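You operate a simulated robot arm through the tools that you are given. There is no shell and no other tool. Be economical: measure what you need, move in short steps, check, and stop when the job is done.

The job below is to be done with a simulated two-armed robot. You get a single attempt, and the scene is never put back.

## Task
Wipe up the spill on the top of the brown table with the blue towel and put it back.
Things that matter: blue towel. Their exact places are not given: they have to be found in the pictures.

It is judged by the outcome, as a careful person would: the job done as asked, and still so three seconds after it is handed in. It fails if anything else is knocked over, pushed out of place, dropped, spilled or broken. Flat cloth is picked up by pressing the open fingertips on it (5 to 10 N) and closing them slowly along it; thin cloth reads only 2 to 8 mm in the jaws.

## Robot
Two 7-joint arms with two-finger parallel grippers on one trunk, on a base that drives. Base frame: it is fixed to the floor where the robot stands at the start and does not move with it; the origin is under the middle of the robot, x ahead of it, y to its left, z up; the surface under the hand at the start is at about z = 0.74. Units: m, rad, N and s.
The left shoulder is at the start at [0.05, 0.209, 1.046], the right one opposite. With the tool pointing down near the work surface each hand reaches from about 0.28 to 0.92 m from the robot's upright axis, wherever it stands, measured 20 degrees to its own side. Payload 4.4 kg a hand.
The tool frame of a hand sits at the grasp point between the pads (the TCP): z along the fingers, y along the line on which they close. The tips reach 0.023 m beyond it. The gripper opens to 0.094 m. The fingers are 0.038 m wide and 0.01 m thick; the gripper's body (0.054 by 0.096 m) begins 0.039 m behind the TCP.
Orientation is that of the tool frame in the base frame, as a unit quaternion [w, x, y, z]. With the fingers straight down and closing along the base's y, the tool's x points along the base's -x, its y along +y and its z along -z.

## Interface
- The arms move only by the tool apply_moves. It takes "left_motion", "right_motion" or both (then of equal length, played together; a hand with none holds still); each is a list that holds one entry, the list of rows, each a list of 6 numbers: the shift along the tool's x, y, z in m, then the turn, a rotation vector about the tool's x, y, z in degrees. In form: [[[tx, ty, tz, ax, ay, az], ...]]. A call has 1 to 10 rows; each row is the pose to reach, as a shift and turn from the pose commanded when the call began, along the tool's axes at that moment. "left_fingers" and "right_fingers" are, for a hand that has rows, the finger opening in m, from 0 to 0.094, set as the call begins (left out, the last holds). A row lasts 0.2 s, in which the tool goes at most 0.05 m and 0.15 rad; a call with a longer step from one row to the next is refused whole, and so is a gripper value outside its range. Where a pose cannot be reached the arm comes as near as it can. A force on the tool above 40 N (or 10 N above the force at the start of the call, whichever is more), or a blocked arm, ends the call early, and 0.2 s more pass. The fingers move at their own pace (about 0.108 m/s each) and stop on an object; they squeeze with about 28 N. The grip force told is the motor's: it shows also when the fingers shut on nothing. Time passes only in rows, and 0.2 s behind the last, so rows that repeat a pose let the fingers close. It gives the time, the measured TCP pose, the force on the tool (base axes), the opening and the grip force at its end, in the units of the frame above (readings bear some noise), with the torque about the TCP (base axes, N m) and any sound that the robot's microphone picked up.
- Cameras (640 x 400 px; columns grow to the right, rows downward): "scene" is now at [0.1463, -0.0411, 1.2248]; the picture's right is [-0.45, -0.89, 0.00], its down [-0.46, 0.23, -0.86] and it looks along [0.77, -0.39, -0.51] (base axes); focal length 286 px, centre (320, 200). "left" rides on the left gripper at [0.086, -0.016, -0.075] in its tool frame; the picture's right is [0.18, 0.98, 0.00], its down [-0.58, 0.11, -0.81] and it looks along [-0.79, 0.15, 0.59] (tool axes); focal length 243 px, centre (320, 200). "right" rides on the right gripper at [0.086, 0.016, -0.075] in its tool frame; the picture's right is [-0.18, 0.98, 0.00], its down [-0.58, -0.11, -0.81] and it looks along [-0.79, -0.15, 0.59] (tool axes); focal length 243 px, centre (320, 200).
- get_image(camera): a new picture of that camera. No time passes.
- move_column(by): slides the trunk up (or, below 0, down) by that many m; the arms and the scene camera ride with it, the base frame stays. It gives what a move gives, with no picture.
- roll_base(legs): drives the robot by 1 to 6 legs, each [ahead, left, turn to the left] in m, m and rad, along the robot's own axes; the way and the turn of a leg run together, so that a leg with both is an arc; at most 1.5 m and 3.142 rad a leg. The arms and the cameras ride along, it lands a little off, and it stops where it bumps. It gives what a move gives.
- pan_tilt(pan, tilt): turns the head with the scene camera to pan (to the left, within 1.396 rad either way) and tilt (down, from -0.506 to 1.204), counted from straight ahead of the robot. It gives what a move gives.
- pixel_to_xyz(camera, pixels): for up to 12 pixels [column, row] of the newest picture of that camera ("zoom" is the newest enlarged one), the place [x, y, z] in the base frame of the surface seen there, good to about 0.002 m. No time passes.
- inspect(camera, box): a new picture of the part [left, top, right, bottom] of that camera's present view, enlarged. No time passes.
- close_job(): hands the job in; it is judged then, once.

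Go step by step. Measure first, check grasps and placings, and put right what went wrong. The budget is 80 turns and 78 pictures, counting those below and the enlarged ones. Unless the task says otherwise, let go and move clear before handing in, and close with one line.

The tools are called after "Call:" as name(argument=value, ...) on one line, values as JSON. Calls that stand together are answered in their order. apply_moves: Moves the arms, as the interface text tells. Its arguments: {"type":"object","properties":{"left_motion":{"type":"array","items":{"type":"array","items":{"type":"array","items":{"type":"number"}}}},"left_fingers":{"type":"number"},"right_motion":{"type":"array","items":{"type":"array","items":{"type":"array","items":{"type":"number"}}}},"right_fingers":{"type":"number"}},"required":[]} The other tools are called the same way: move_column (by) slides the trunk up or down; roll_base (legs) drives the base; pan_tilt (pan, tilt) turns the head that bears the scene camera; get_image (camera) takes a picture; pixel_to_xyz (camera, pixels) gives the place of the surface under pixels of a picture; inspect (camera, box) takes an enlarged picture of a part of a camera's view; close_job () hands the job in.

At the start:

```text
t: 0.0
left_ee_pos: [0.5379, -0.0551, 1.0241]
left_tcp_rot: [-0.001, 0.0, 1.0, -0.001]
left_contact_force: [-0.5, -0.5, 0.5]
left_ft_torque: [-0.02, 0.04, -0.03]
left_grip_width: 0.0942
left_finger_force: 0.0
right_ee_pos: [0.4022, -0.5897, 0.9255]
right_tcp_rot: [-0.001, 0.0, 1.0, 0.001]
right_contact_force: [-0.8, 0.0, 0.2]
right_ft_torque: [-0.02, -0.02, 0.01]
right_grip_width: 0.0941
right_finger_force: 0.0
trunk travel left (down, up): [-0.125, 0.438]
robot x, y, heading: [0.0032, 0.0017, -0.0]
head pan, tilt: [-0.469, 0.538]
```

scene: 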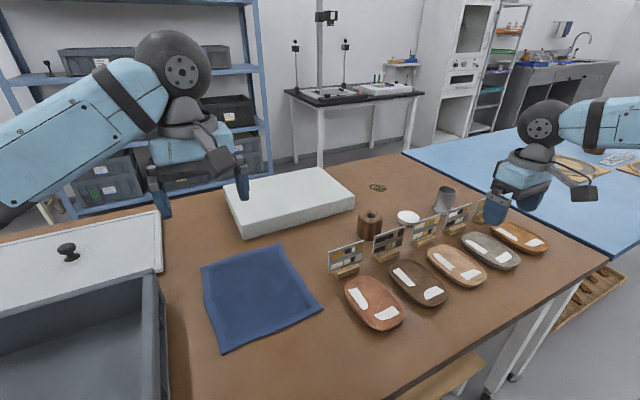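
right: 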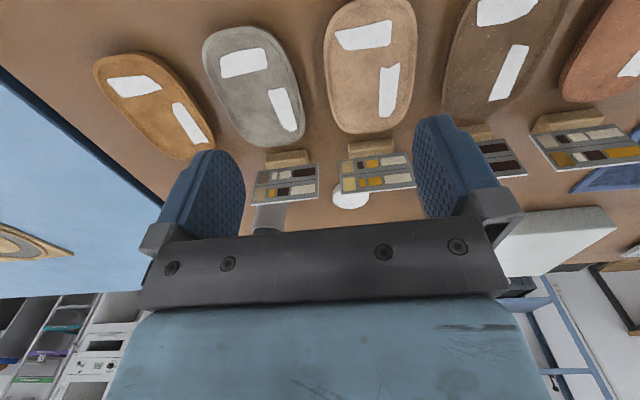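
left: 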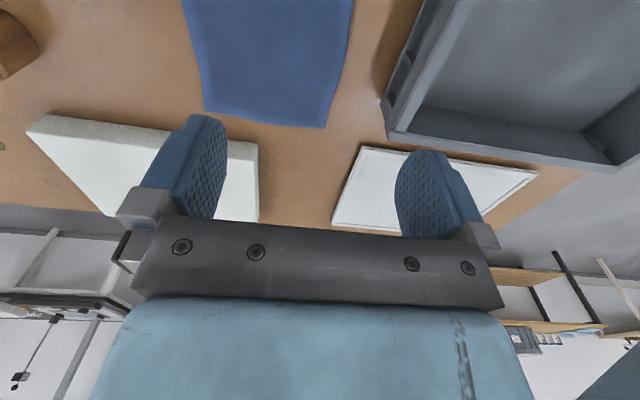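

The blue towel is at about (260,295) in the scene picture, but I can't see a clear spill; the small dark mark at (378,187) is a candidate. I'll zoom in on both areas.

Call:
inspect(camera="scene", box=[320, 140, 560, 290])

Call:
inspect(camera="scene", box=[140, 180, 460, 380])

Call:
pixel_to_xyz(camera="scene", pixels=[[202, 265], [280, 246], [321, 308], [223, 352], [260, 295], [378, 187], [370, 215], [408, 217], [445, 197], [242, 235], [354, 205], [345, 250]])

```text
2.67 times, centred on (440, 215) of scene
```

zoom: 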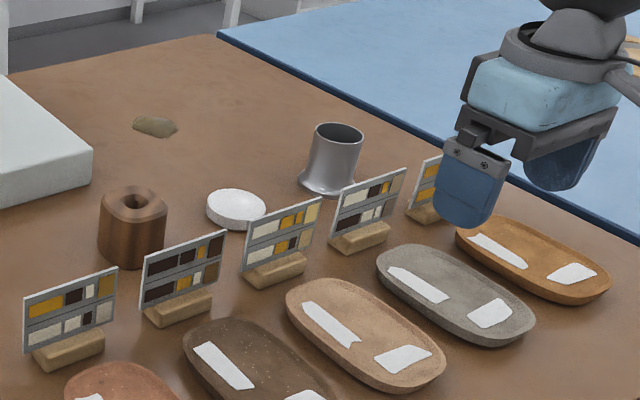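

```text
2.00 times, centred on (300, 280) of scene
```

zoom: 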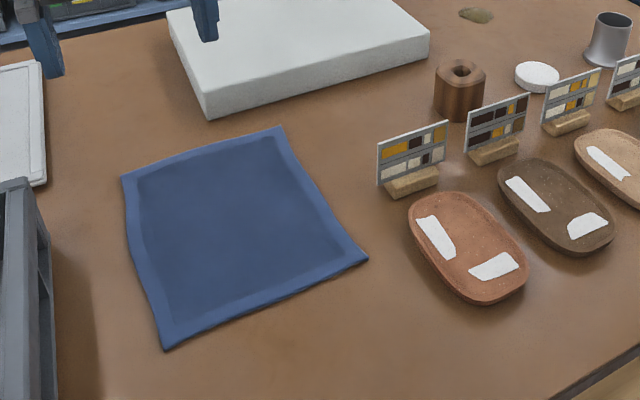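

```text
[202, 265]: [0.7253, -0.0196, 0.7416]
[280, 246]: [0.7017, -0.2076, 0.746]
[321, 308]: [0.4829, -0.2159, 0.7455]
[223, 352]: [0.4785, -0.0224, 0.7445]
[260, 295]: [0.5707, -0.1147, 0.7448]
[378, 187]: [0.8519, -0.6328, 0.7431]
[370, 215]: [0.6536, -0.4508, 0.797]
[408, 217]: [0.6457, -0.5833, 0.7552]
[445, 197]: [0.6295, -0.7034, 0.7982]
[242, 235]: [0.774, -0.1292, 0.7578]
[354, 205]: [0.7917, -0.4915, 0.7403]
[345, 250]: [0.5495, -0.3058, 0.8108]
```

The spill is the brownish patch at zoom (155,126), near (0.852, -0.633), and the towel lies flat with corners at about x 0.48–0.72, y -0.21 to -0.02. The spill is out of reach from here, so I'll look at the ground to the right before driving that way.

Call:
pan_tilt(pan=-0.9, tilt=0.75)

Call:
get_image(camera="scene")

```text
t: 0.9
left_ee_pos: [0.5385, -0.0534, 1.0236]
left_tcp_rot: [0.0, 0.0, 1.0, 0.001]
left_contact_force: [0.1, -0.9, -0.1]
left_ft_torque: [0.02, 0.01, -0.01]
left_grip_width: 0.0941
left_finger_force: 0.0
right_ee_pos: [0.4015, -0.5921, 0.9263]
right_tcp_rot: [0.0, 0.0, 1.0, -0.001]
right_contact_force: [-0.1, -0.1, -0.2]
right_ft_torque: [0.01, -0.03, -0.01]
right_grip_width: 0.0939
right_finger_force: 0.0
trunk travel left (down, up): [-0.125, 0.438]
robot x, y, heading: [-0.0006, -0.0027, -0.001]
head pan, tilt: [-0.901, 0.75]
```

```text
72 pictures are left
```

scene: 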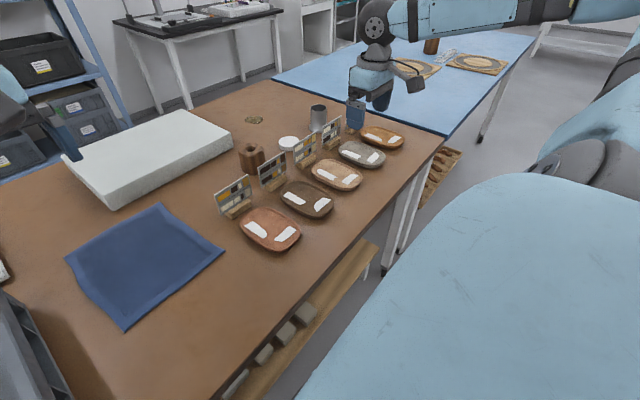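

Call:
pixel_to_xyz(camera="scene", pixels=[[254, 120], [244, 120], [264, 120], [254, 116], [254, 125], [440, 145], [300, 280], [232, 145], [181, 111], [276, 82], [440, 200], [355, 130]])

Call:
inspect(camera="scene", box=[200, 80, 360, 180])

```text
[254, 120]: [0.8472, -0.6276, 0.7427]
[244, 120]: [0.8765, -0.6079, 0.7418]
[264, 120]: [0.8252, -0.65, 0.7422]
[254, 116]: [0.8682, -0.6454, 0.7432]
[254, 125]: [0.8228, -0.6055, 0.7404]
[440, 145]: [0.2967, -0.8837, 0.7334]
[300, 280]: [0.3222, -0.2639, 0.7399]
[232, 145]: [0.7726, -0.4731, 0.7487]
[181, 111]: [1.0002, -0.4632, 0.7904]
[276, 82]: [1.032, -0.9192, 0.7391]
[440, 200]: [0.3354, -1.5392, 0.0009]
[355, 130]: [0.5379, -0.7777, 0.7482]
```

```text
4.00 times, centred on (280, 130) of scene
```

zoom: 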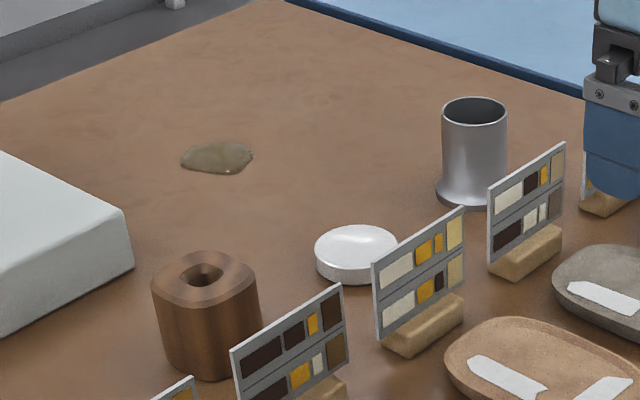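

The spill is a blob about 6 cm wide at (0.85, -0.63), with clear table around it: the board's edge is at y≈-0.46 and the table's far edge at x≈1.03. I'll move the left hand aside and bring the right hand above the near part of the towel.

Call:
apply_moves(left_motion=[[[0, 0.03, -0.01, 0, 0, 0], [0, 0.07, -0.02, 0, 0, 0], [0, 0.11, -0.03, 0, 0, 0], [0, 0.15, -0.04, 0, 0, 0], [0, 0.19, -0.05, 0, 0, 0], [0, 0.23, -0.06, 0, 0, 0], [0, 0.26, -0.07, 0, 0, 0], [0, 0.28, -0.08, 0, 0, 0], [0, 0.3, -0.08, 0, 0, 0], [0, 0.3, -0.08, 0, 0, 0]]], right_motion=[[[-0.012, 0.0475, 0, 0, 0, 0], [-0.024, 0.095, 0, 0, 0, 0], [-0.036, 0.1425, 0, 0, 0, 0], [-0.048, 0.19, 0, 0, 0, 0], [-0.06, 0.2375, 0, 0, 0, 0], [-0.072, 0.285, 0, 0, 0, 0], [-0.084, 0.3325, 0, 0, 0, 0], [-0.096, 0.38, 0, 0, 0, 0], [-0.108, 0.4275, 0, 0, 0, 0], [-0.12, 0.475, 0, 0, 0, 0]]])

Call:
get_image(camera="right")

```text
t: 3.1
left_ee_pos: [0.5368, 0.2475, 1.1034]
left_tcp_rot: [0.0, 0.0, 1.0, 0.0]
left_contact_force: [0.1, 0.0, -0.3]
left_ft_torque: [-0.03, -0.01, 0.0]
left_grip_width: 0.0938
left_finger_force: 0.1
right_ee_pos: [0.5232, -0.112, 0.9252]
right_tcp_rot: [0.0, 0.001, 1.0, 0.0]
right_contact_force: [0.1, 0.1, 0.0]
right_ft_torque: [0.0, 0.02, 0.0]
right_grip_width: 0.0943
right_finger_force: 0.1
trunk travel left (down, up): [-0.125, 0.438]
robot x, y, heading: [-0.0045, -0.0019, -0.002]
head pan, tilt: [-0.901, 0.75]
```

```text
70 pictures are left
```

right: 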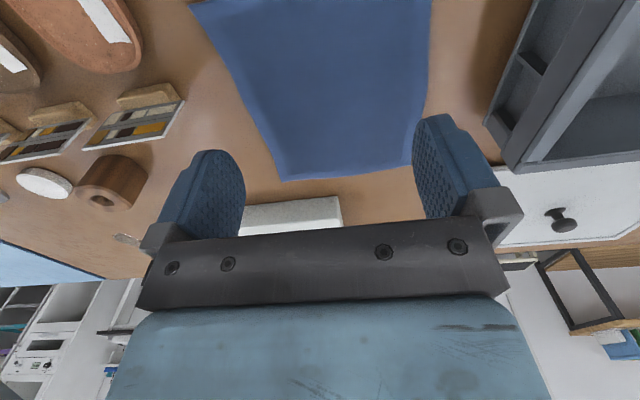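

The right hand is centred over the near half of the towel. I'll lower it to just above the cloth with the fingers at 0.07.

Call:
apply_moves(right_motion=[[[0.005, 0, 0.04, 0, 0, 0], [0.008, 0, 0.08, 0, 0, 0], [0.008, 0, 0.12, 0, 0, 0], [0.008, 0, 0.14, 0, 0, 0], [0.008, 0, 0.15, 0, 0, 0], [0.008, 0, 0.153, 0, 0, 0], [0.008, 0, 0.156, 0, 0, 0]]], right_fingers=0.07)

```text
t: 4.7
left_ee_pos: [0.537, 0.2463, 1.1036]
left_tcp_rot: [0.0, 0.001, 1.0, -0.001]
left_contact_force: [-0.6, 0.3, 0.2]
left_ft_torque: [0.0, -0.03, -0.02]
left_grip_width: 0.0941
left_finger_force: 0.1
right_ee_pos: [0.5126, -0.1159, 0.7695]
right_tcp_rot: [0.0, -0.002, 1.0, 0.001]
right_contact_force: [0.2, 0.7, 0.2]
right_ft_torque: [-0.02, -0.03, -0.01]
right_grip_width: 0.07
right_finger_force: 0.0
trunk travel left (down, up): [-0.125, 0.438]
robot x, y, heading: [-0.0004, 0.0006, 0.002]
head pan, tilt: [-0.901, 0.75]
```

No contact yet at TCP z 0.7695, so I'll keep going down in small steps to press on the cloth.

Call:
apply_moves(right_motion=[[[0, 0, 0.002, 0, 0, 0], [0, 0, 0.004, 0, 0, 0], [0, 0, 0.005, 0, 0, 0]]])

```text
t: 5.5
left_ee_pos: [0.5363, 0.246, 1.1045]
left_tcp_rot: [0.001, 0.0, 1.0, 0.0]
left_contact_force: [-0.7, 0.1, 0.4]
left_ft_torque: [0.03, 0.02, 0.0]
left_grip_width: 0.094
left_finger_force: 0.1
right_ee_pos: [0.5125, -0.1145, 0.7656]
right_tcp_rot: [0.001, 0.0, 1.0, 0.001]
right_contact_force: [-0.6, -1.8, 9.5]
right_ft_torque: [-0.07, 0.01, 0.02]
right_grip_width: 0.0702
right_finger_force: 0.0
trunk travel left (down, up): [-0.125, 0.438]
robot x, y, heading: [-0.0032, 0.0002, 0.002]
head pan, tilt: [-0.901, 0.75]
```

The press is at 9.5 N, which is in the range. Now I'll close the fingers slowly in stages.

Call:
apply_moves(right_motion=[[[0, 0, 0, 0, 0, 0]]], right_fingers=0.055)

Call:
apply_moves(right_motion=[[[0, 0, 0, 0, 0, 0]]], right_fingers=0.04)

Call:
apply_moves(right_motion=[[[0, 0, 0, 0, 0, 0]]], right_fingers=0.025)

Call:
apply_moves(right_motion=[[[0, 0, 0, 0, 0, 0]]], right_fingers=0.012)

Call:
apply_moves(right_motion=[[[0, 0, 0, 0, 0, 0], [0, 0, 0, 0, 0, 0]]], right_fingers=0.0)

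Call:
get_image(camera="right")

```text
t: 5.9
left_ee_pos: [0.5365, 0.2464, 1.1044]
left_tcp_rot: [0.0, 0.0, 1.0, 0.001]
left_contact_force: [0.6, 0.4, 0.2]
left_ft_torque: [0.0, 0.02, -0.03]
left_grip_width: 0.0939
left_finger_force: 0.0
right_ee_pos: [0.5128, -0.116, 0.7665]
right_tcp_rot: [0.001, 0.001, 1.0, -0.001]
right_contact_force: [1.3, -0.6, 11.0]
right_ft_torque: [0.01, -0.02, 0.01]
right_grip_width: 0.054
right_finger_force: 0.0
trunk travel left (down, up): [-0.125, 0.438]
robot x, y, heading: [0.0008, -0.0022, 0.003]
head pan, tilt: [-0.901, 0.75]
```

```text
t: 6.3
left_ee_pos: [0.535, 0.2468, 1.1045]
left_tcp_rot: [0.001, 0.0, 1.0, 0.0]
left_contact_force: [-0.6, -0.4, -0.4]
left_ft_torque: [0.0, 0.0, 0.01]
left_grip_width: 0.0944
left_finger_force: 0.1
right_ee_pos: [0.5119, -0.1156, 0.7667]
right_tcp_rot: [0.001, 0.0, 1.0, -0.001]
right_contact_force: [1.2, 0.5, 12.2]
right_ft_torque: [-0.03, -0.02, 0.0]
right_grip_width: 0.0388
right_finger_force: 0.1
trunk travel left (down, up): [-0.125, 0.438]
robot x, y, heading: [-0.003, -0.0006, 0.003]
head pan, tilt: [-0.901, 0.75]
```

```text
t: 6.7
left_ee_pos: [0.5352, 0.2468, 1.1044]
left_tcp_rot: [0.001, 0.001, 1.0, -0.001]
left_contact_force: [0.0, 0.1, 0.0]
left_ft_torque: [0.02, -0.01, -0.03]
left_grip_width: 0.0938
left_finger_force: 0.1
right_ee_pos: [0.5122, -0.115, 0.7672]
right_tcp_rot: [0.001, 0.0, 1.0, -0.001]
right_contact_force: [-0.2, -1.2, 12.7]
right_ft_torque: [-0.03, -0.04, 0.03]
right_grip_width: 0.0242
right_finger_force: 0.0
trunk travel left (down, up): [-0.125, 0.438]
robot x, y, heading: [-0.0048, 0.001, -0.001]
head pan, tilt: [-0.901, 0.75]
```

```text
t: 7.1
left_ee_pos: [0.536, 0.2463, 1.1049]
left_tcp_rot: [0.001, 0.0, 1.0, 0.0]
left_contact_force: [-0.2, -0.6, -0.1]
left_ft_torque: [0.03, -0.01, -0.02]
left_grip_width: 0.0941
left_finger_force: 0.1
right_ee_pos: [0.5114, -0.1138, 0.7666]
right_tcp_rot: [0.002, -0.001, 1.0, -0.001]
right_contact_force: [0.7, -0.1, 12.4]
right_ft_torque: [-0.03, 0.0, -0.01]
right_grip_width: 0.012
right_finger_force: 0.1
trunk travel left (down, up): [-0.125, 0.438]
robot x, y, heading: [-0.0017, 0.0039, 0.003]
head pan, tilt: [-0.901, 0.75]
```

```text
t: 7.7
left_ee_pos: [0.5354, 0.2473, 1.105]
left_tcp_rot: [0.001, 0.001, 1.0, 0.0]
left_contact_force: [-0.3, -0.4, -0.1]
left_ft_torque: [-0.02, 0.03, 0.0]
left_grip_width: 0.0938
left_finger_force: 0.0
right_ee_pos: [0.5118, -0.1146, 0.7662]
right_tcp_rot: [0.0, 0.0, 1.0, -0.001]
right_contact_force: [0.8, -0.4, 14.0]
right_ft_torque: [-0.05, 0.01, -0.02]
right_grip_width: 0.007
right_finger_force: 28.3
trunk travel left (down, up): [-0.125, 0.438]
robot x, y, heading: [0.0008, 0.0031, -0.002]
head pan, tilt: [-0.901, 0.75]
```

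```text
69 pictures are left
```

right: 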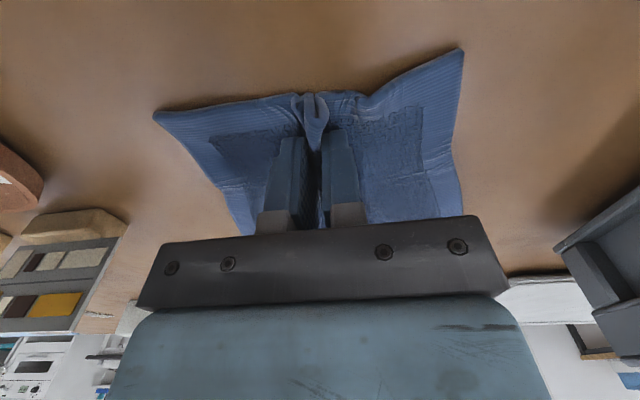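

The jaws hold 7 mm with a fold of cloth visible between the fingers, so the pinch is good. I'll lift straight up and check with the scene camera.

Call:
apply_moves(right_motion=[[[0, 0, -0.02, 0, 0, 0], [0, 0, -0.05, 0, 0, 0], [0, 0, -0.09, 0, 0, 0], [0, 0, -0.13, 0, 0, 0], [0, 0, -0.17, 0, 0, 0], [0, 0, -0.21, 0, 0, 0], [0, 0, -0.25, 0, 0, 0], [0, 0, -0.29, 0, 0, 0], [0, 0, -0.33, 0, 0, 0], [0, 0, -0.36, 0, 0, 0]]])

Call:
get_image(camera="scene")

```text
t: 9.9
left_ee_pos: [0.5356, 0.2474, 1.1035]
left_tcp_rot: [0.001, 0.0, 1.0, -0.001]
left_contact_force: [-0.4, -1.0, 0.1]
left_ft_torque: [-0.01, 0.01, -0.01]
left_grip_width: 0.0941
left_finger_force: 0.1
right_ee_pos: [0.51, -0.1151, 1.1268]
right_tcp_rot: [0.0, 0.0, 1.0, 0.0]
right_contact_force: [0.0, -0.3, -0.2]
right_ft_torque: [-0.03, 0.02, -0.03]
right_grip_width: 0.007
right_finger_force: 28.1
trunk travel left (down, up): [-0.125, 0.438]
robot x, y, heading: [-0.002, -0.0023, -0.002]
head pan, tilt: [-0.901, 0.75]
```

```text
68 pictures are left
```

scene: 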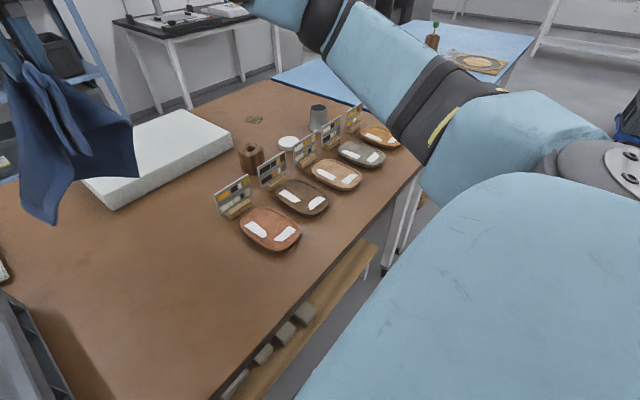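

The towel hangs cleanly from the right hand. I'll drive the base 0.42 m to the right along the table.

Call:
roll_base(legs=[[0, -0.42, 0]])

Call:
pan_tilt(pan=-0.3, tilt=0.6)

Call:
get_image(camera="scene")

```text
t: 14.2
left_ee_pos: [0.5371, -0.1773, 1.1044]
left_tcp_rot: [0.001, -0.002, 1.0, 0.0]
left_contact_force: [-0.4, 0.2, 0.6]
left_ft_torque: [0.0, 0.02, 0.02]
left_grip_width: 0.0941
left_finger_force: 0.0
right_ee_pos: [0.5123, -0.5395, 1.1255]
right_tcp_rot: [0.0, -0.001, 1.0, 0.001]
right_contact_force: [-0.7, -0.1, -0.3]
right_ft_torque: [-0.05, -0.01, -0.02]
right_grip_width: 0.0068
right_finger_force: 28.3
trunk travel left (down, up): [-0.125, 0.438]
robot x, y, heading: [0.0032, -0.4222, 0.003]
head pan, tilt: [-0.901, 0.75]
```

```text
t: 15.2
left_ee_pos: [0.5372, -0.1773, 1.1034]
left_tcp_rot: [0.0, -0.002, 1.0, 0.002]
left_contact_force: [0.1, 0.2, 0.1]
left_ft_torque: [0.01, 0.0, 0.01]
left_grip_width: 0.094
left_finger_force: 0.1
right_ee_pos: [0.5122, -0.5379, 1.1255]
right_tcp_rot: [-0.001, -0.002, 1.0, 0.0]
right_contact_force: [-0.1, -0.7, -1.1]
right_ft_torque: [-0.07, 0.03, -0.05]
right_grip_width: 0.0069
right_finger_force: 28.4
trunk travel left (down, up): [-0.125, 0.438]
robot x, y, heading: [0.0011, -0.425, 0.004]
head pan, tilt: [-0.3, 0.6]
```

```text
67 pictures are left
```

scene: 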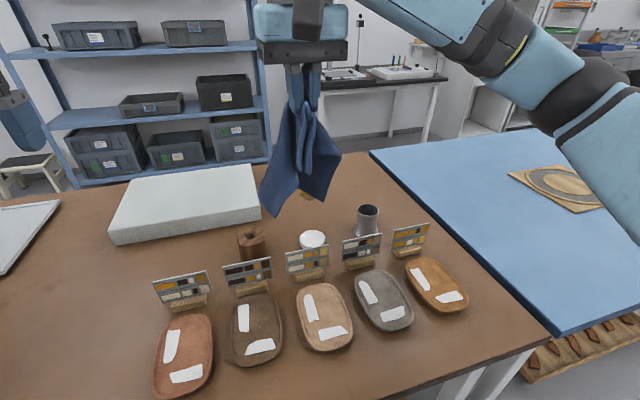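

The towel's bottom edge is around z 0.89, clear of the cards, which top out at about 0.81. I'll move the hand forward over the spill at this height.

Call:
apply_moves(right_motion=[[[-0.03, -0.01, 0, 0, 0, 0], [-0.075, -0.023, 0, 0, 0, 0], [-0.12, -0.036, 0, 0, 0, 0], [-0.165, -0.049, 0, 0, 0, 0], [-0.21, -0.062, 0, 0, 0, 0], [-0.255, -0.075, 0, 0, 0, 0], [-0.3, -0.088, 0, 0, 0, 0], [-0.335, -0.1, 0, 0, 0, 0], [-0.358, -0.1, 0, 0, 0, 0], [-0.358, -0.1, 0, 0, 0, 0]]])

Call:
get_image(camera="scene")

```text
t: 17.4
left_ee_pos: [0.5358, -0.1775, 1.1033]
left_tcp_rot: [0.0, -0.003, 1.0, -0.001]
left_contact_force: [-0.5, -0.6, 0.3]
left_ft_torque: [0.01, -0.03, -0.03]
left_grip_width: 0.0938
left_finger_force: 0.1
right_ee_pos: [0.8365, -0.6502, 1.1165]
right_tcp_rot: [0.0, -0.003, 1.0, 0.0]
right_contact_force: [0.2, 0.3, 0.0]
right_ft_torque: [0.0, 0.0, -0.04]
right_grip_width: 0.0071
right_finger_force: 28.5
right hand out of reach, approached as far as the arm can: row 8, 9, 10
trunk travel left (down, up): [-0.125, 0.438]
robot x, y, heading: [-0.003, -0.4241, 0.002]
head pan, tilt: [-0.3, 0.6]
```

```text
66 pictures are left
```

scene: 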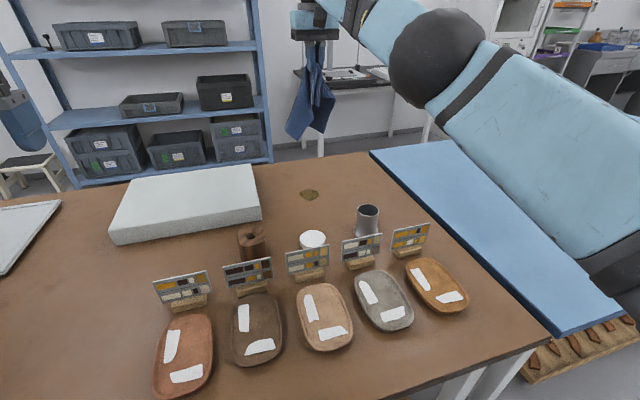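

At this height the reach stops at x≈0.837, but the spill at (309,195) is now unobstructed. I'll measure it exactly.

Call:
inspect(camera="scene", box=[260, 165, 360, 228])

Call:
pixel_to_xyz(camera="scene", pixels=[[309, 194], [300, 194], [318, 194], [309, 190], [309, 199], [262, 205], [254, 167], [312, 231], [366, 208], [330, 155]])

```text
6.35 times, centred on (310, 196) of scene
```

zoom: 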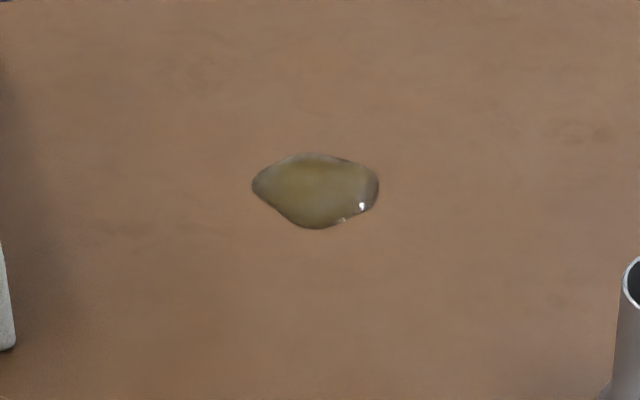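

```text
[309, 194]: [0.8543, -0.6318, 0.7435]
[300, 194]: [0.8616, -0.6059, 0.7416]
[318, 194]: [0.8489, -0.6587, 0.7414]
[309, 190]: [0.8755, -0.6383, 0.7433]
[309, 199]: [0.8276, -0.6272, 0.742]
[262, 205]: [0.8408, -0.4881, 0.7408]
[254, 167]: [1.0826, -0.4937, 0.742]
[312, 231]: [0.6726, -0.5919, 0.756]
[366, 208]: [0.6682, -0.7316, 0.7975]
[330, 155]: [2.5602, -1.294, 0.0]
```

The spill is 5–6 cm across, centred at (0.853, -0.632). I'll lower the hand part way and see where it lands, since the reach should improve lower down.

Call:
apply_moves(right_motion=[[[0, 0, 0.03, 0, 0, 0], [0, 0, 0.07, 0, 0, 0], [0, 0, 0.11, 0, 0, 0], [0, 0, 0.15, 0, 0, 0], [0, 0, 0.18, 0, 0, 0], [0, 0, 0.18, 0, 0, 0]]])

Call:
get_image(camera="scene")

```text
t: 18.8
left_ee_pos: [0.5372, -0.1776, 1.1046]
left_tcp_rot: [0.001, -0.002, 1.0, 0.001]
left_contact_force: [0.2, 0.0, 0.1]
left_ft_torque: [-0.02, -0.03, 0.02]
left_grip_width: 0.0939
left_finger_force: 0.1
right_ee_pos: [0.8362, -0.6497, 0.9365]
right_tcp_rot: [0.0, -0.001, 1.0, 0.0]
right_contact_force: [-0.1, 0.4, -0.3]
right_ft_torque: [-0.03, -0.03, -0.04]
right_grip_width: 0.0068
right_finger_force: 28.0
trunk travel left (down, up): [-0.125, 0.438]
robot x, y, heading: [0.0038, -0.426, -0.0]
head pan, tilt: [-0.3, 0.6]
```

```text
64 pictures are left
```

scene: 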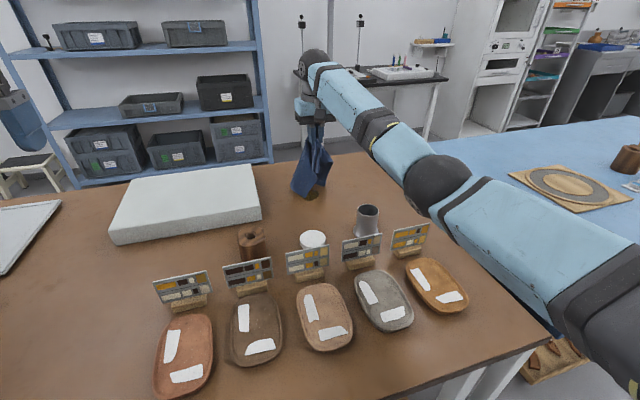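

The arm's elbow at (440,182) hangs above the cup and cards, so I'll check its clearance before going lower.

Call:
pixel_to_xyz(camera="scene", pixels=[[438, 185], [425, 200], [445, 200], [480, 230], [400, 155], [540, 280], [318, 165], [367, 208]])

```text
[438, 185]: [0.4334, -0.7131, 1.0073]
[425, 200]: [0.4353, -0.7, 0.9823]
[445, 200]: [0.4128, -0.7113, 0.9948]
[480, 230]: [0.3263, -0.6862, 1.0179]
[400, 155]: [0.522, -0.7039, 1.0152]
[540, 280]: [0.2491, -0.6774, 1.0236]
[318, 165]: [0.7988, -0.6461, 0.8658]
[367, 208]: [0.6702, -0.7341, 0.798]
```

The elbow's underside is at about z 0.95, while the items reach only 0.81, so there is room. I'll lower to z≈0.80 with the cloth settling on the spill.

Call:
apply_moves(right_motion=[[[0, 0.002, 0.02, 0, 0, 0], [0, 0.005, 0.045, 0, 0, 0], [0, 0.01, 0.07, 0, 0, 0], [0, 0.015, 0.095, 0, 0, 0], [0, 0.015, 0.115, 0, 0, 0], [0, 0.015, 0.13, 0, 0, 0]]])

Call:
get_image(camera="scene")

Call:
pixel_to_xyz(camera="scene", pixels=[[438, 200], [425, 210], [445, 215]])

```text
t: 20.2
left_ee_pos: [0.5375, -0.1776, 1.1043]
left_tcp_rot: [-0.001, -0.001, 1.0, 0.0]
left_contact_force: [0.9, 0.7, -0.1]
left_ft_torque: [-0.02, 0.04, 0.02]
left_grip_width: 0.0938
left_finger_force: 0.0
right_ee_pos: [0.8363, -0.6336, 0.8053]
right_tcp_rot: [-0.001, -0.002, 1.0, 0.0]
right_contact_force: [-0.3, 1.1, 0.4]
right_ft_torque: [0.0, 0.02, -0.04]
right_grip_width: 0.007
right_finger_force: 27.8
trunk travel left (down, up): [-0.125, 0.438]
robot x, y, heading: [-0.0025, -0.4276, 0.006]
head pan, tilt: [-0.3, 0.6]
```

```text
63 pictures are left
```

scene: 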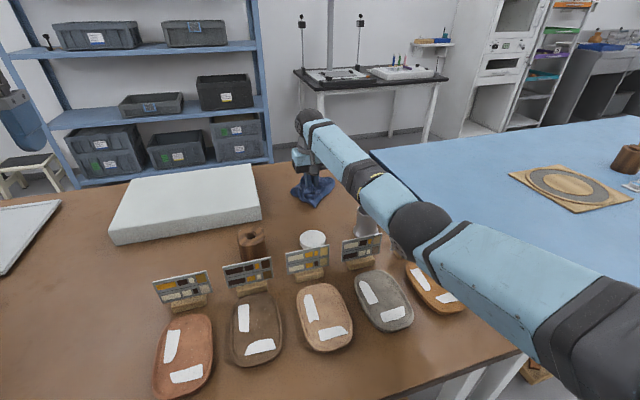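

```text
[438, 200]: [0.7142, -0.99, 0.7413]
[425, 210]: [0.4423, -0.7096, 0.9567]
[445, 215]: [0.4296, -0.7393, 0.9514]
```

The bundle sits on the spill at (312,190). I'll check the elbow underside against the nearby card before pressing.

Call:
inspect(camera="scene", box=[280, 150, 480, 275])

Call:
pixel_to_xyz(camera="scene", pixels=[[395, 230], [395, 236], [402, 243], [410, 248], [420, 240], [405, 230], [372, 205], [292, 192], [333, 185]])

```text
3.20 times, centred on (380, 212) of scene
```

zoom: 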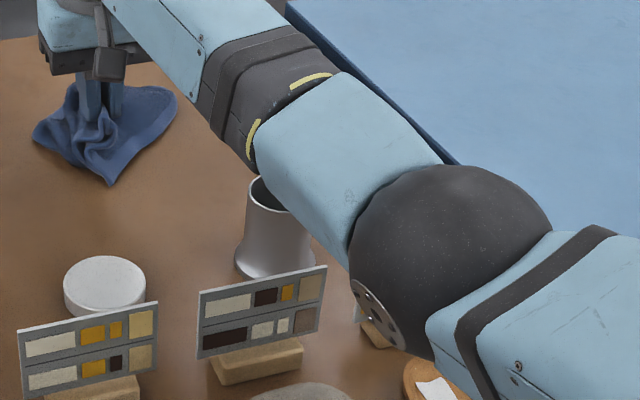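

```text
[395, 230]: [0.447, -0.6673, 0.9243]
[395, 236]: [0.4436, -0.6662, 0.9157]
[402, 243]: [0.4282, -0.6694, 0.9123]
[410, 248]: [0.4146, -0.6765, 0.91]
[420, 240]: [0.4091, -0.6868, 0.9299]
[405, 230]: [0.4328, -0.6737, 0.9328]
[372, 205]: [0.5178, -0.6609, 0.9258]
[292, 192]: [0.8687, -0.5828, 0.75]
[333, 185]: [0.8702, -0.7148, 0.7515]
```

The elbow bottom is around 0.87, leaving enough margin above the cards at 0.81. I'll press down over the spill centre.

Call:
apply_moves(right_motion=[[[-0.008, 0, 0.01, 0, 0, 0], [-0.016, 0, 0.018, 0, 0, 0], [-0.016, 0, 0.024, 0, 0, 0], [-0.016, 0, 0.028, 0, 0, 0], [-0.016, 0, 0.031, 0, 0, 0]]])

```text
t: 21.4
left_ee_pos: [0.5342, -0.1764, 1.1056]
left_tcp_rot: [0.0, -0.002, 1.0, 0.0]
left_contact_force: [-0.4, 0.8, -0.4]
left_ft_torque: [0.01, 0.01, 0.04]
left_grip_width: 0.094
left_finger_force: 0.0
right_ee_pos: [0.8509, -0.6327, 0.7796]
right_tcp_rot: [0.003, -0.003, 1.0, 0.0]
right_contact_force: [1.7, 1.8, 18.5]
right_ft_torque: [0.08, -0.04, -0.01]
right_grip_width: 0.0071
right_finger_force: 28.0
trunk travel left (down, up): [-0.125, 0.438]
robot x, y, heading: [-0.0013, -0.4246, 0.005]
head pan, tilt: [-0.3, 0.6]
```

Pressing at 18.5 N, so I'll ease off slightly and wipe across the whole spill.

Call:
apply_moves(right_motion=[[[0, 0.02, -0.002, 0, 0, 0], [0, 0.04, -0.002, 0, 0, 0], [0, 0.01, -0.002, 0, 0, 0], [0, -0.02, -0.002, 0, 0, 0], [0, -0.045, -0.002, 0, 0, 0], [0.025, -0.04, -0.002, 0, 0, 0], [0.03, -0.01, -0.002, 0, 0, 0], [0.03, 0.02, -0.002, 0, 0, 0], [0.02, 0.04, -0.002, 0, 0, 0], [0, 0.04, -0.002, 0, 0, 0]]])

Call:
apply_moves(right_motion=[[[-0.02, 0, 0, 0, 0, 0], [-0.03, -0.02, 0, 0, 0, 0], [-0.03, -0.05, 0, 0, 0, 0], [-0.02, -0.08, 0, 0, 0, 0], [0, -0.075, 0, 0, 0, 0], [0.0, -0.04, 0, 0, 0, 0], [-0.03, -0.04, 0, 0, 0, 0], [0.0, -0.04, 0, 0, 0, 0], [0.03, -0.04, 0, 0, 0, 0], [0, -0.04, 0, 0, 0, 0]]])

Call:
get_image(camera="scene")

```text
t: 23.6
left_ee_pos: [0.5352, -0.176, 1.1041]
left_tcp_rot: [0.001, -0.002, 1.0, 0.0]
left_contact_force: [0.5, -0.4, 0.4]
left_ft_torque: [-0.03, 0.03, -0.02]
left_grip_width: 0.094
left_finger_force: 0.1
right_ee_pos: [0.8512, -0.5939, 0.7788]
right_tcp_rot: [0.001, -0.003, 1.0, 0.0]
right_contact_force: [-5.3, 1.4, 14.2]
right_ft_torque: [0.09, 0.14, 0.02]
right_grip_width: 0.007
right_finger_force: 28.2
trunk travel left (down, up): [-0.125, 0.438]
robot x, y, heading: [-0.0004, -0.4259, 0.003]
head pan, tilt: [-0.3, 0.6]
```

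```text
t: 25.8
left_ee_pos: [0.5363, -0.1764, 1.1047]
left_tcp_rot: [0.0, -0.001, 1.0, 0.0]
left_contact_force: [0.1, 0.5, 0.5]
left_ft_torque: [-0.01, 0.01, 0.0]
left_grip_width: 0.0937
left_finger_force: 0.0
right_ee_pos: [0.8509, -0.6327, 0.7795]
right_tcp_rot: [0.0, -0.001, 1.0, -0.001]
right_contact_force: [-3.6, 0.3, 11.6]
right_ft_torque: [0.03, 0.11, 0.02]
right_grip_width: 0.0068
right_finger_force: 28.0
right hand out of reach, approached as far as the arm can: row 1, 2, 3, 4, 7
trunk travel left (down, up): [-0.125, 0.438]
robot x, y, heading: [-0.0008, -0.4251, 0.005]
head pan, tilt: [-0.3, 0.6]
```

```text
61 pictures are left
```

scene: 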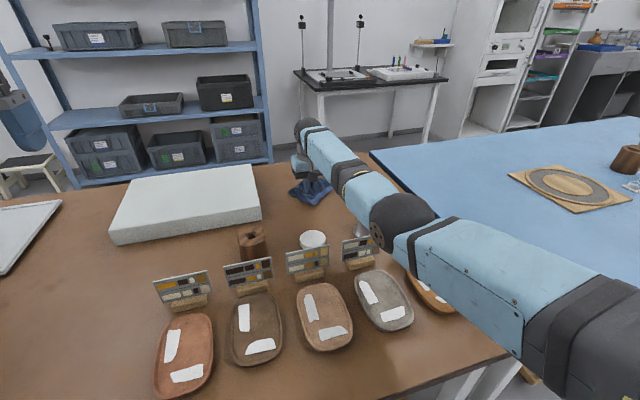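

The wipe was done at 11–14 N, with the reach limited on the far side. I'll lift and check whether the spill is gone.

Call:
apply_moves(right_motion=[[[0, 0, -0.03, 0, 0, 0], [0, 0, -0.07, 0, 0, 0], [0, 0, -0.11, 0, 0, 0], [0, 0, -0.15, 0, 0, 0], [0, 0, -0.19, 0, 0, 0], [0, 0, -0.23, 0, 0, 0], [0, 0, -0.27, 0, 0, 0], [0, 0, -0.31, 0, 0, 0], [0, 0, -0.34, 0, 0, 0]]])

Call:
get_image(camera="scene")

Call:
inspect(camera="scene", box=[240, 150, 400, 250])

```text
t: 27.8
left_ee_pos: [0.5372, -0.1773, 1.1044]
left_tcp_rot: [0.0, -0.002, 1.0, 0.001]
left_contact_force: [0.0, -0.1, -0.7]
left_ft_torque: [0.02, -0.01, 0.01]
left_grip_width: 0.094
left_finger_force: 0.0
right_ee_pos: [0.8412, -0.6379, 1.0946]
right_tcp_rot: [0.0, -0.002, 1.0, -0.001]
right_contact_force: [-0.1, -0.5, -0.4]
right_ft_torque: [-0.04, 0.02, -0.03]
right_grip_width: 0.007
right_finger_force: 27.9
right hand out of reach, approached as far as the arm can: row 8, 9
trunk travel left (down, up): [-0.125, 0.438]
robot x, y, heading: [0.0002, -0.4252, 0.001]
head pan, tilt: [-0.3, 0.6]
```

```text
60 pictures are left
```

scene: 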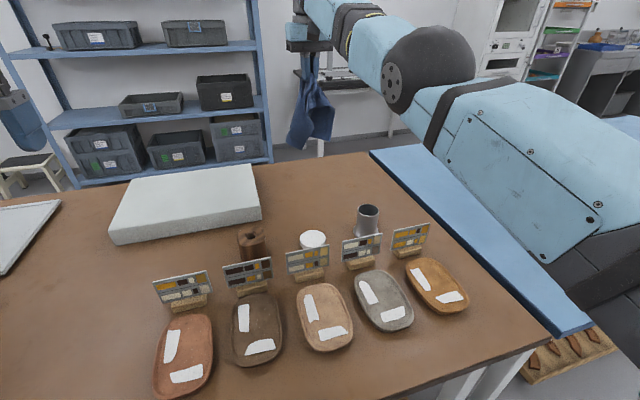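

```text
4.00 times, centred on (320, 200) of scene
```

zoom: 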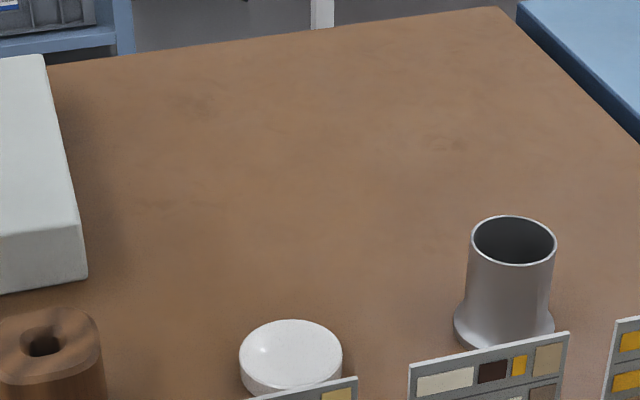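

The spill is gone (zoomed view clean) and nothing around it moved. I'll pull the hand back and up, then drive back left.

Call:
apply_moves(right_motion=[[[0.03, 0.005, -0.015, 0, 0, 0], [0.07, 0.015, -0.03, 0, 0, 0], [0.11, 0.03, -0.03, 0, 0, 0], [0.15, 0.045, -0.03, 0, 0, 0], [0.19, 0.06, -0.03, 0, 0, 0], [0.23, 0.075, -0.03, 0, 0, 0], [0.27, 0.09, -0.03, 0, 0, 0], [0.31, 0.1, -0.03, 0, 0, 0], [0.33, 0.1, -0.03, 0, 0, 0]]])

Call:
roll_base(legs=[[0, 0.425, 0]])

Call:
get_image(camera="scene")

```text
t: 29.8
left_ee_pos: [0.5337, -0.173, 1.1048]
left_tcp_rot: [0.002, -0.004, 1.0, -0.002]
left_contact_force: [-0.3, 0.1, -0.4]
left_ft_torque: [-0.06, -0.03, 0.0]
left_grip_width: 0.0941
left_finger_force: 0.0
right_ee_pos: [0.7937, -0.5164, 1.1788]
right_tcp_rot: [0.01, 0.0, 1.0, 0.004]
right_contact_force: [0.1, 0.8, 0.3]
right_ft_torque: [-0.14, -0.01, -0.03]
right_grip_width: 0.0069
right_finger_force: 28.1
right hand out of reach, approached as far as the arm can: row 1, 2, 3, 4, 5, 6, 7, 8, 9
trunk travel left (down, up): [-0.125, 0.438]
robot x, y, heading: [0.0015, -0.4265, 0.003]
head pan, tilt: [-0.3, 0.6]
```

```text
t: 34.0
left_ee_pos: [0.5379, 0.2409, 1.1029]
left_tcp_rot: [0.001, 0.001, 1.0, 0.0]
left_contact_force: [0.6, 0.4, 0.6]
left_ft_torque: [0.0, 0.0, 0.01]
left_grip_width: 0.0941
left_finger_force: 0.1
right_ee_pos: [0.7972, -0.1047, 1.1751]
right_tcp_rot: [0.009, 0.002, 1.0, 0.006]
right_contact_force: [-0.4, 0.0, 0.1]
right_ft_torque: [-0.03, 0.01, -0.05]
right_grip_width: 0.0066
right_finger_force: 27.7
trunk travel left (down, up): [-0.125, 0.438]
robot x, y, heading: [0.0035, -0.0046, -0.001]
head pan, tilt: [-0.3, 0.6]
```

```text
58 pictures are left
```

scene: 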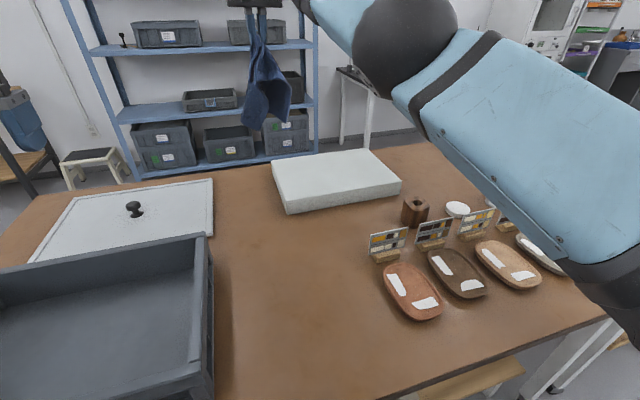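

The base is back and the towel is still held, but the arm stopped short at x≈0.797 in an awkward pose. I'll move down and back from here, which should free it up.

Call:
apply_moves(right_motion=[[[0.01, 0, 0.02, 0, 0, 0], [0.02, 0, 0.04, 0, 0, 0], [0.04, 0, 0.06, 0, 0, 0], [0.06, 0, 0.06, 0, 0, 0], [0.08, 0, 0.06, 0, 0, 0], [0.1, 0, 0.06, 0, 0, 0], [0.12, 0, 0.06, 0, 0, 0], [0.14, 0, 0.06, 0, 0, 0]]])

Call:
get_image(camera="scene")

```text
t: 35.8
left_ee_pos: [0.538, 0.2405, 1.104]
left_tcp_rot: [0.0, 0.001, 1.0, 0.0]
left_contact_force: [-0.2, 0.7, -0.6]
left_ft_torque: [-0.02, -0.01, 0.0]
left_grip_width: 0.0939
left_finger_force: 0.0
right_ee_pos: [0.6564, -0.1034, 1.1129]
right_tcp_rot: [0.009, 0.001, 1.0, 0.006]
right_contact_force: [-0.1, -0.8, -0.3]
right_ft_torque: [-0.03, 0.0, -0.03]
right_grip_width: 0.0066
right_finger_force: 27.9
trunk travel left (down, up): [-0.125, 0.438]
robot x, y, heading: [0.0002, -0.0003, 0.003]
head pan, tilt: [-0.3, 0.6]
```

```text
57 pictures are left
```

scene: 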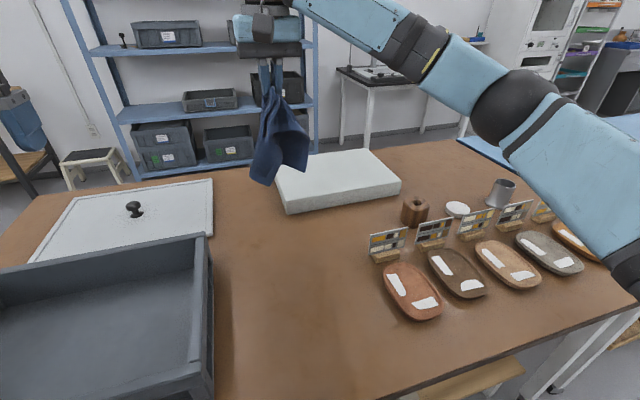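

Motion is free again. I'll lower over the far side of the towel's original spot so that its tail touches near x≈0.71, just short of the white board.

Call:
apply_moves(right_motion=[[[-0.015, -0.004, 0.03, 0, 0, 0], [-0.03, -0.008, 0.06, 0, 0, 0], [-0.04, -0.011, 0.09, 0, 0, 0], [-0.04, -0.011, 0.12, 0, 0, 0], [-0.04, -0.011, 0.15, 0, 0, 0], [-0.04, -0.011, 0.15, 0, 0, 0]]])

Call:
get_image(camera="scene")

```text
t: 37.2
left_ee_pos: [0.537, 0.2407, 1.104]
left_tcp_rot: [0.0, 0.001, 1.0, 0.0]
left_contact_force: [-0.1, 0.7, 0.2]
left_ft_torque: [0.03, -0.03, 0.02]
left_grip_width: 0.0941
left_finger_force: 0.0
right_ee_pos: [0.7014, -0.111, 0.9651]
right_tcp_rot: [0.009, 0.002, 1.0, 0.006]
right_contact_force: [-0.7, -0.2, -0.2]
right_ft_torque: [-0.07, 0.01, -0.04]
right_grip_width: 0.0071
right_finger_force: 28.2
trunk travel left (down, up): [-0.125, 0.438]
robot x, y, heading: [0.0015, -0.0029, -0.0]
head pan, tilt: [-0.3, 0.6]
```

```text
56 pictures are left
```

scene: 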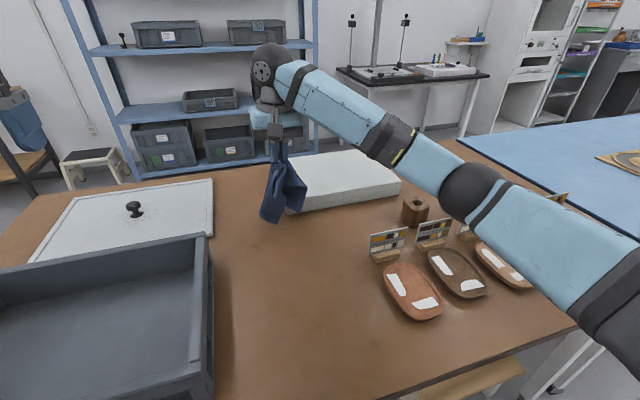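

The tail is about to touch at (268,220). I'll check the elbow height over the trays before I lower further.

Call:
pixel_to_xyz(camera="scene", pixels=[[460, 185], [450, 205], [465, 220], [500, 240], [400, 160], [268, 218], [290, 208], [270, 165]])

Call:
get_image(camera="left")

```text
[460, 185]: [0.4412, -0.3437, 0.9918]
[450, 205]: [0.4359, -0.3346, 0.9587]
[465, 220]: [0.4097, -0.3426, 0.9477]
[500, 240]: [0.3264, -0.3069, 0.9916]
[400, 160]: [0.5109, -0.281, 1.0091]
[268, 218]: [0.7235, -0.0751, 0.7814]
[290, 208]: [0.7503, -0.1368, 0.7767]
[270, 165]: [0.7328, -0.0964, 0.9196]
```

```text
55 pictures are left
```

left: 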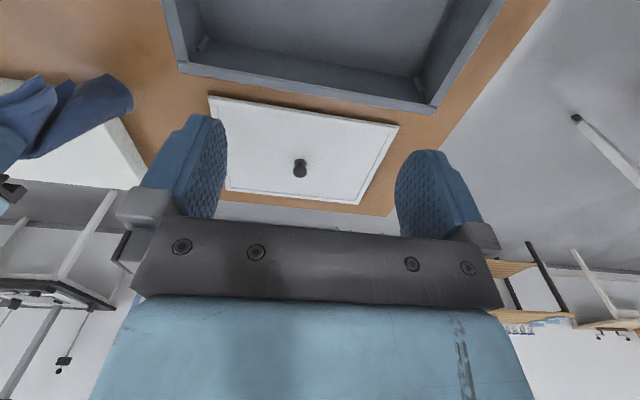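

The elbow has clearance, but the hanging cloth is at x≈0.75, close to the board. I'll pull back 3 cm and then start laying it down with a backward-down sweep.

Call:
apply_moves(right_motion=[[[0.015, 0, 0, 0, 0, 0], [0.03, -0.002, 0, 0, 0, 0], [0.03, -0.003, 0.01, 0, 0, 0], [0.036, -0.003, 0.03, 0, 0, 0], [0.046, -0.003, 0.05, 0, 0, 0], [0.061, -0.003, 0.07, 0, 0, 0], [0.076, -0.003, 0.085, 0, 0, 0], [0.091, -0.003, 0.1, 0, 0, 0]]])

Call:
get_image(camera="scene")

Call:
get_image(camera="left")

```text
t: 39.0
left_ee_pos: [0.5386, 0.2412, 1.1047]
left_tcp_rot: [0.0, 0.001, 1.0, 0.0]
left_contact_force: [-0.4, 0.1, -1.3]
left_ft_torque: [0.0, 0.01, 0.0]
left_grip_width: 0.0941
left_finger_force: 0.1
right_ee_pos: [0.6088, -0.1122, 0.8616]
right_tcp_rot: [0.008, 0.001, 1.0, 0.006]
right_contact_force: [-0.1, 0.4, 0.2]
right_ft_torque: [-0.03, -0.02, -0.05]
right_grip_width: 0.007
right_finger_force: 27.8
trunk travel left (down, up): [-0.125, 0.438]
robot x, y, heading: [-0.002, -0.0057, 0.001]
head pan, tilt: [-0.3, 0.6]
```

```text
54 pictures are left
```

scene: 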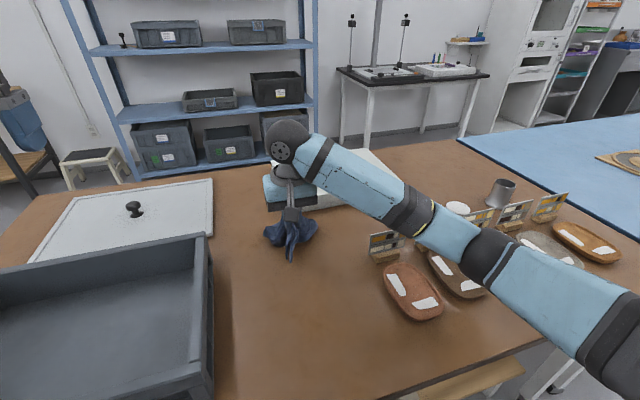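

```text
53 pictures are left
```

left: 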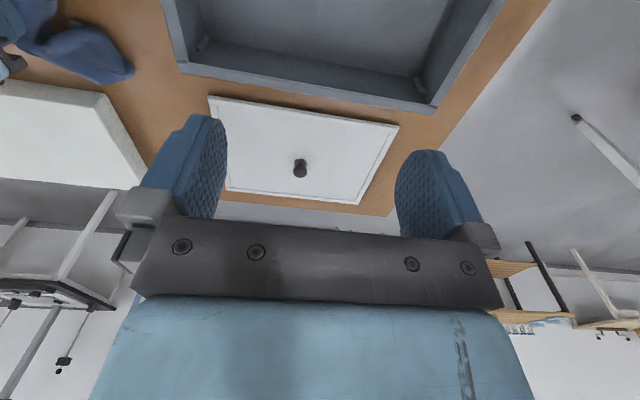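

The tail is on the table and trailing forward of the hand. I'll check the forearm's clearance over the cards before the final descent.

Call:
pixel_to_xyz(camera="scene", pixels=[[400, 225], [420, 235], [440, 250], [470, 270], [480, 283], [495, 290], [290, 250], [270, 232], [315, 222]])

Call:
inspect(camera="scene", box=[230, 160, 550, 360])

```text
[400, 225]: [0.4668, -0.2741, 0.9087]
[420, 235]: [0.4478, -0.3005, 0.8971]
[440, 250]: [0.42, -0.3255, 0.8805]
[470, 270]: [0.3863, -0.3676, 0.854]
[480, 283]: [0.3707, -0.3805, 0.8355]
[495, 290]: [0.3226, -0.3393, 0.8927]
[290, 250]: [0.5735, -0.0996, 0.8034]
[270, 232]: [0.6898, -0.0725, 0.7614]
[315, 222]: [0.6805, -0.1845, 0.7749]
```

```text
2.00 times, centred on (390, 260) of scene
```

zoom: 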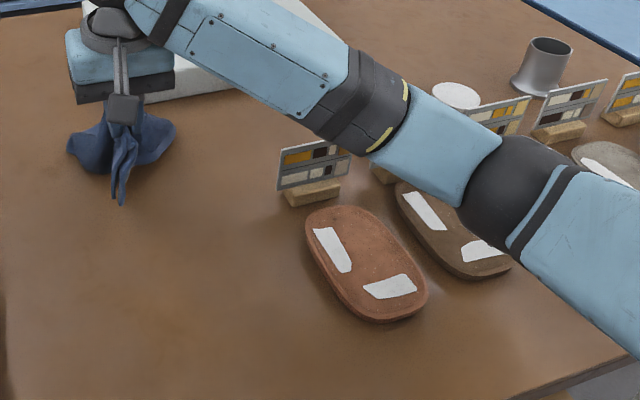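

The elbow is already down to about z 0.835 over the trays, so going lower and back would hit them. I'll raise the trunk 0.3 m so the arm works from above, then lay the towel again.

Call:
move_column(by=0.3)

Call:
apply_moves(right_motion=[[[-0.012, 0, 0.02, 0, 0, 0], [-0.024, 0, 0.04, 0, 0, 0], [-0.036, 0, 0.06, 0, 0, 0], [-0.048, 0, 0.08, 0, 0, 0], [-0.06, 0, 0.1, 0, 0, 0], [-0.068, 0, 0.12, 0, 0, 0], [-0.072, 0, 0.14, 0, 0, 0], [-0.072, 0, 0.16, 0, 0, 0], [-0.072, 0, 0.18, 0, 0, 0]]])

Call:
get_image(camera="scene")

```text
t: 42.0
left_ee_pos: [0.5381, 0.2411, 1.4031]
left_tcp_rot: [0.0, 0.001, 1.0, 0.001]
left_contact_force: [-0.5, 0.0, -0.8]
left_ft_torque: [-0.01, 0.0, -0.03]
left_grip_width: 0.094
left_finger_force: 0.1
right_ee_pos: [0.6096, -0.1128, 1.162]
right_tcp_rot: [0.009, 0.002, 1.0, 0.006]
right_contact_force: [-0.1, 0.4, -0.8]
right_ft_torque: [0.0, 0.0, -0.02]
right_grip_width: 0.0067
right_finger_force: 27.9
trunk travel left (down, up): [-0.425, 0.138]
robot x, y, heading: [0.0026, -0.003, -0.009]
head pan, tilt: [-0.3, 0.6]
```

```text
t: 44.0
left_ee_pos: [0.5379, 0.2408, 1.4042]
left_tcp_rot: [0.0, 0.001, 1.0, 0.0]
left_contact_force: [0.3, -0.4, 0.3]
left_ft_torque: [0.0, 0.04, -0.02]
left_grip_width: 0.0939
left_finger_force: 0.0
right_ee_pos: [0.6842, -0.1103, 0.9835]
right_tcp_rot: [0.009, 0.003, 1.0, 0.006]
right_contact_force: [-0.2, 0.7, 0.0]
right_ft_torque: [-0.06, 0.0, -0.03]
right_grip_width: 0.007
right_finger_force: 28.0
trunk travel left (down, up): [-0.425, 0.138]
robot x, y, heading: [-0.0004, -0.005, -0.001]
head pan, tilt: [-0.3, 0.6]
```

```text
51 pictures are left
```

scene: 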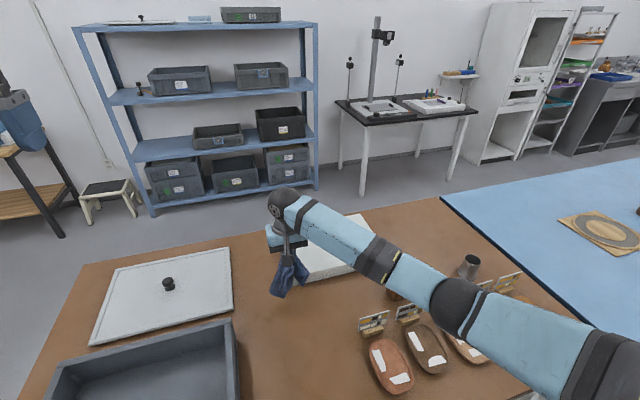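

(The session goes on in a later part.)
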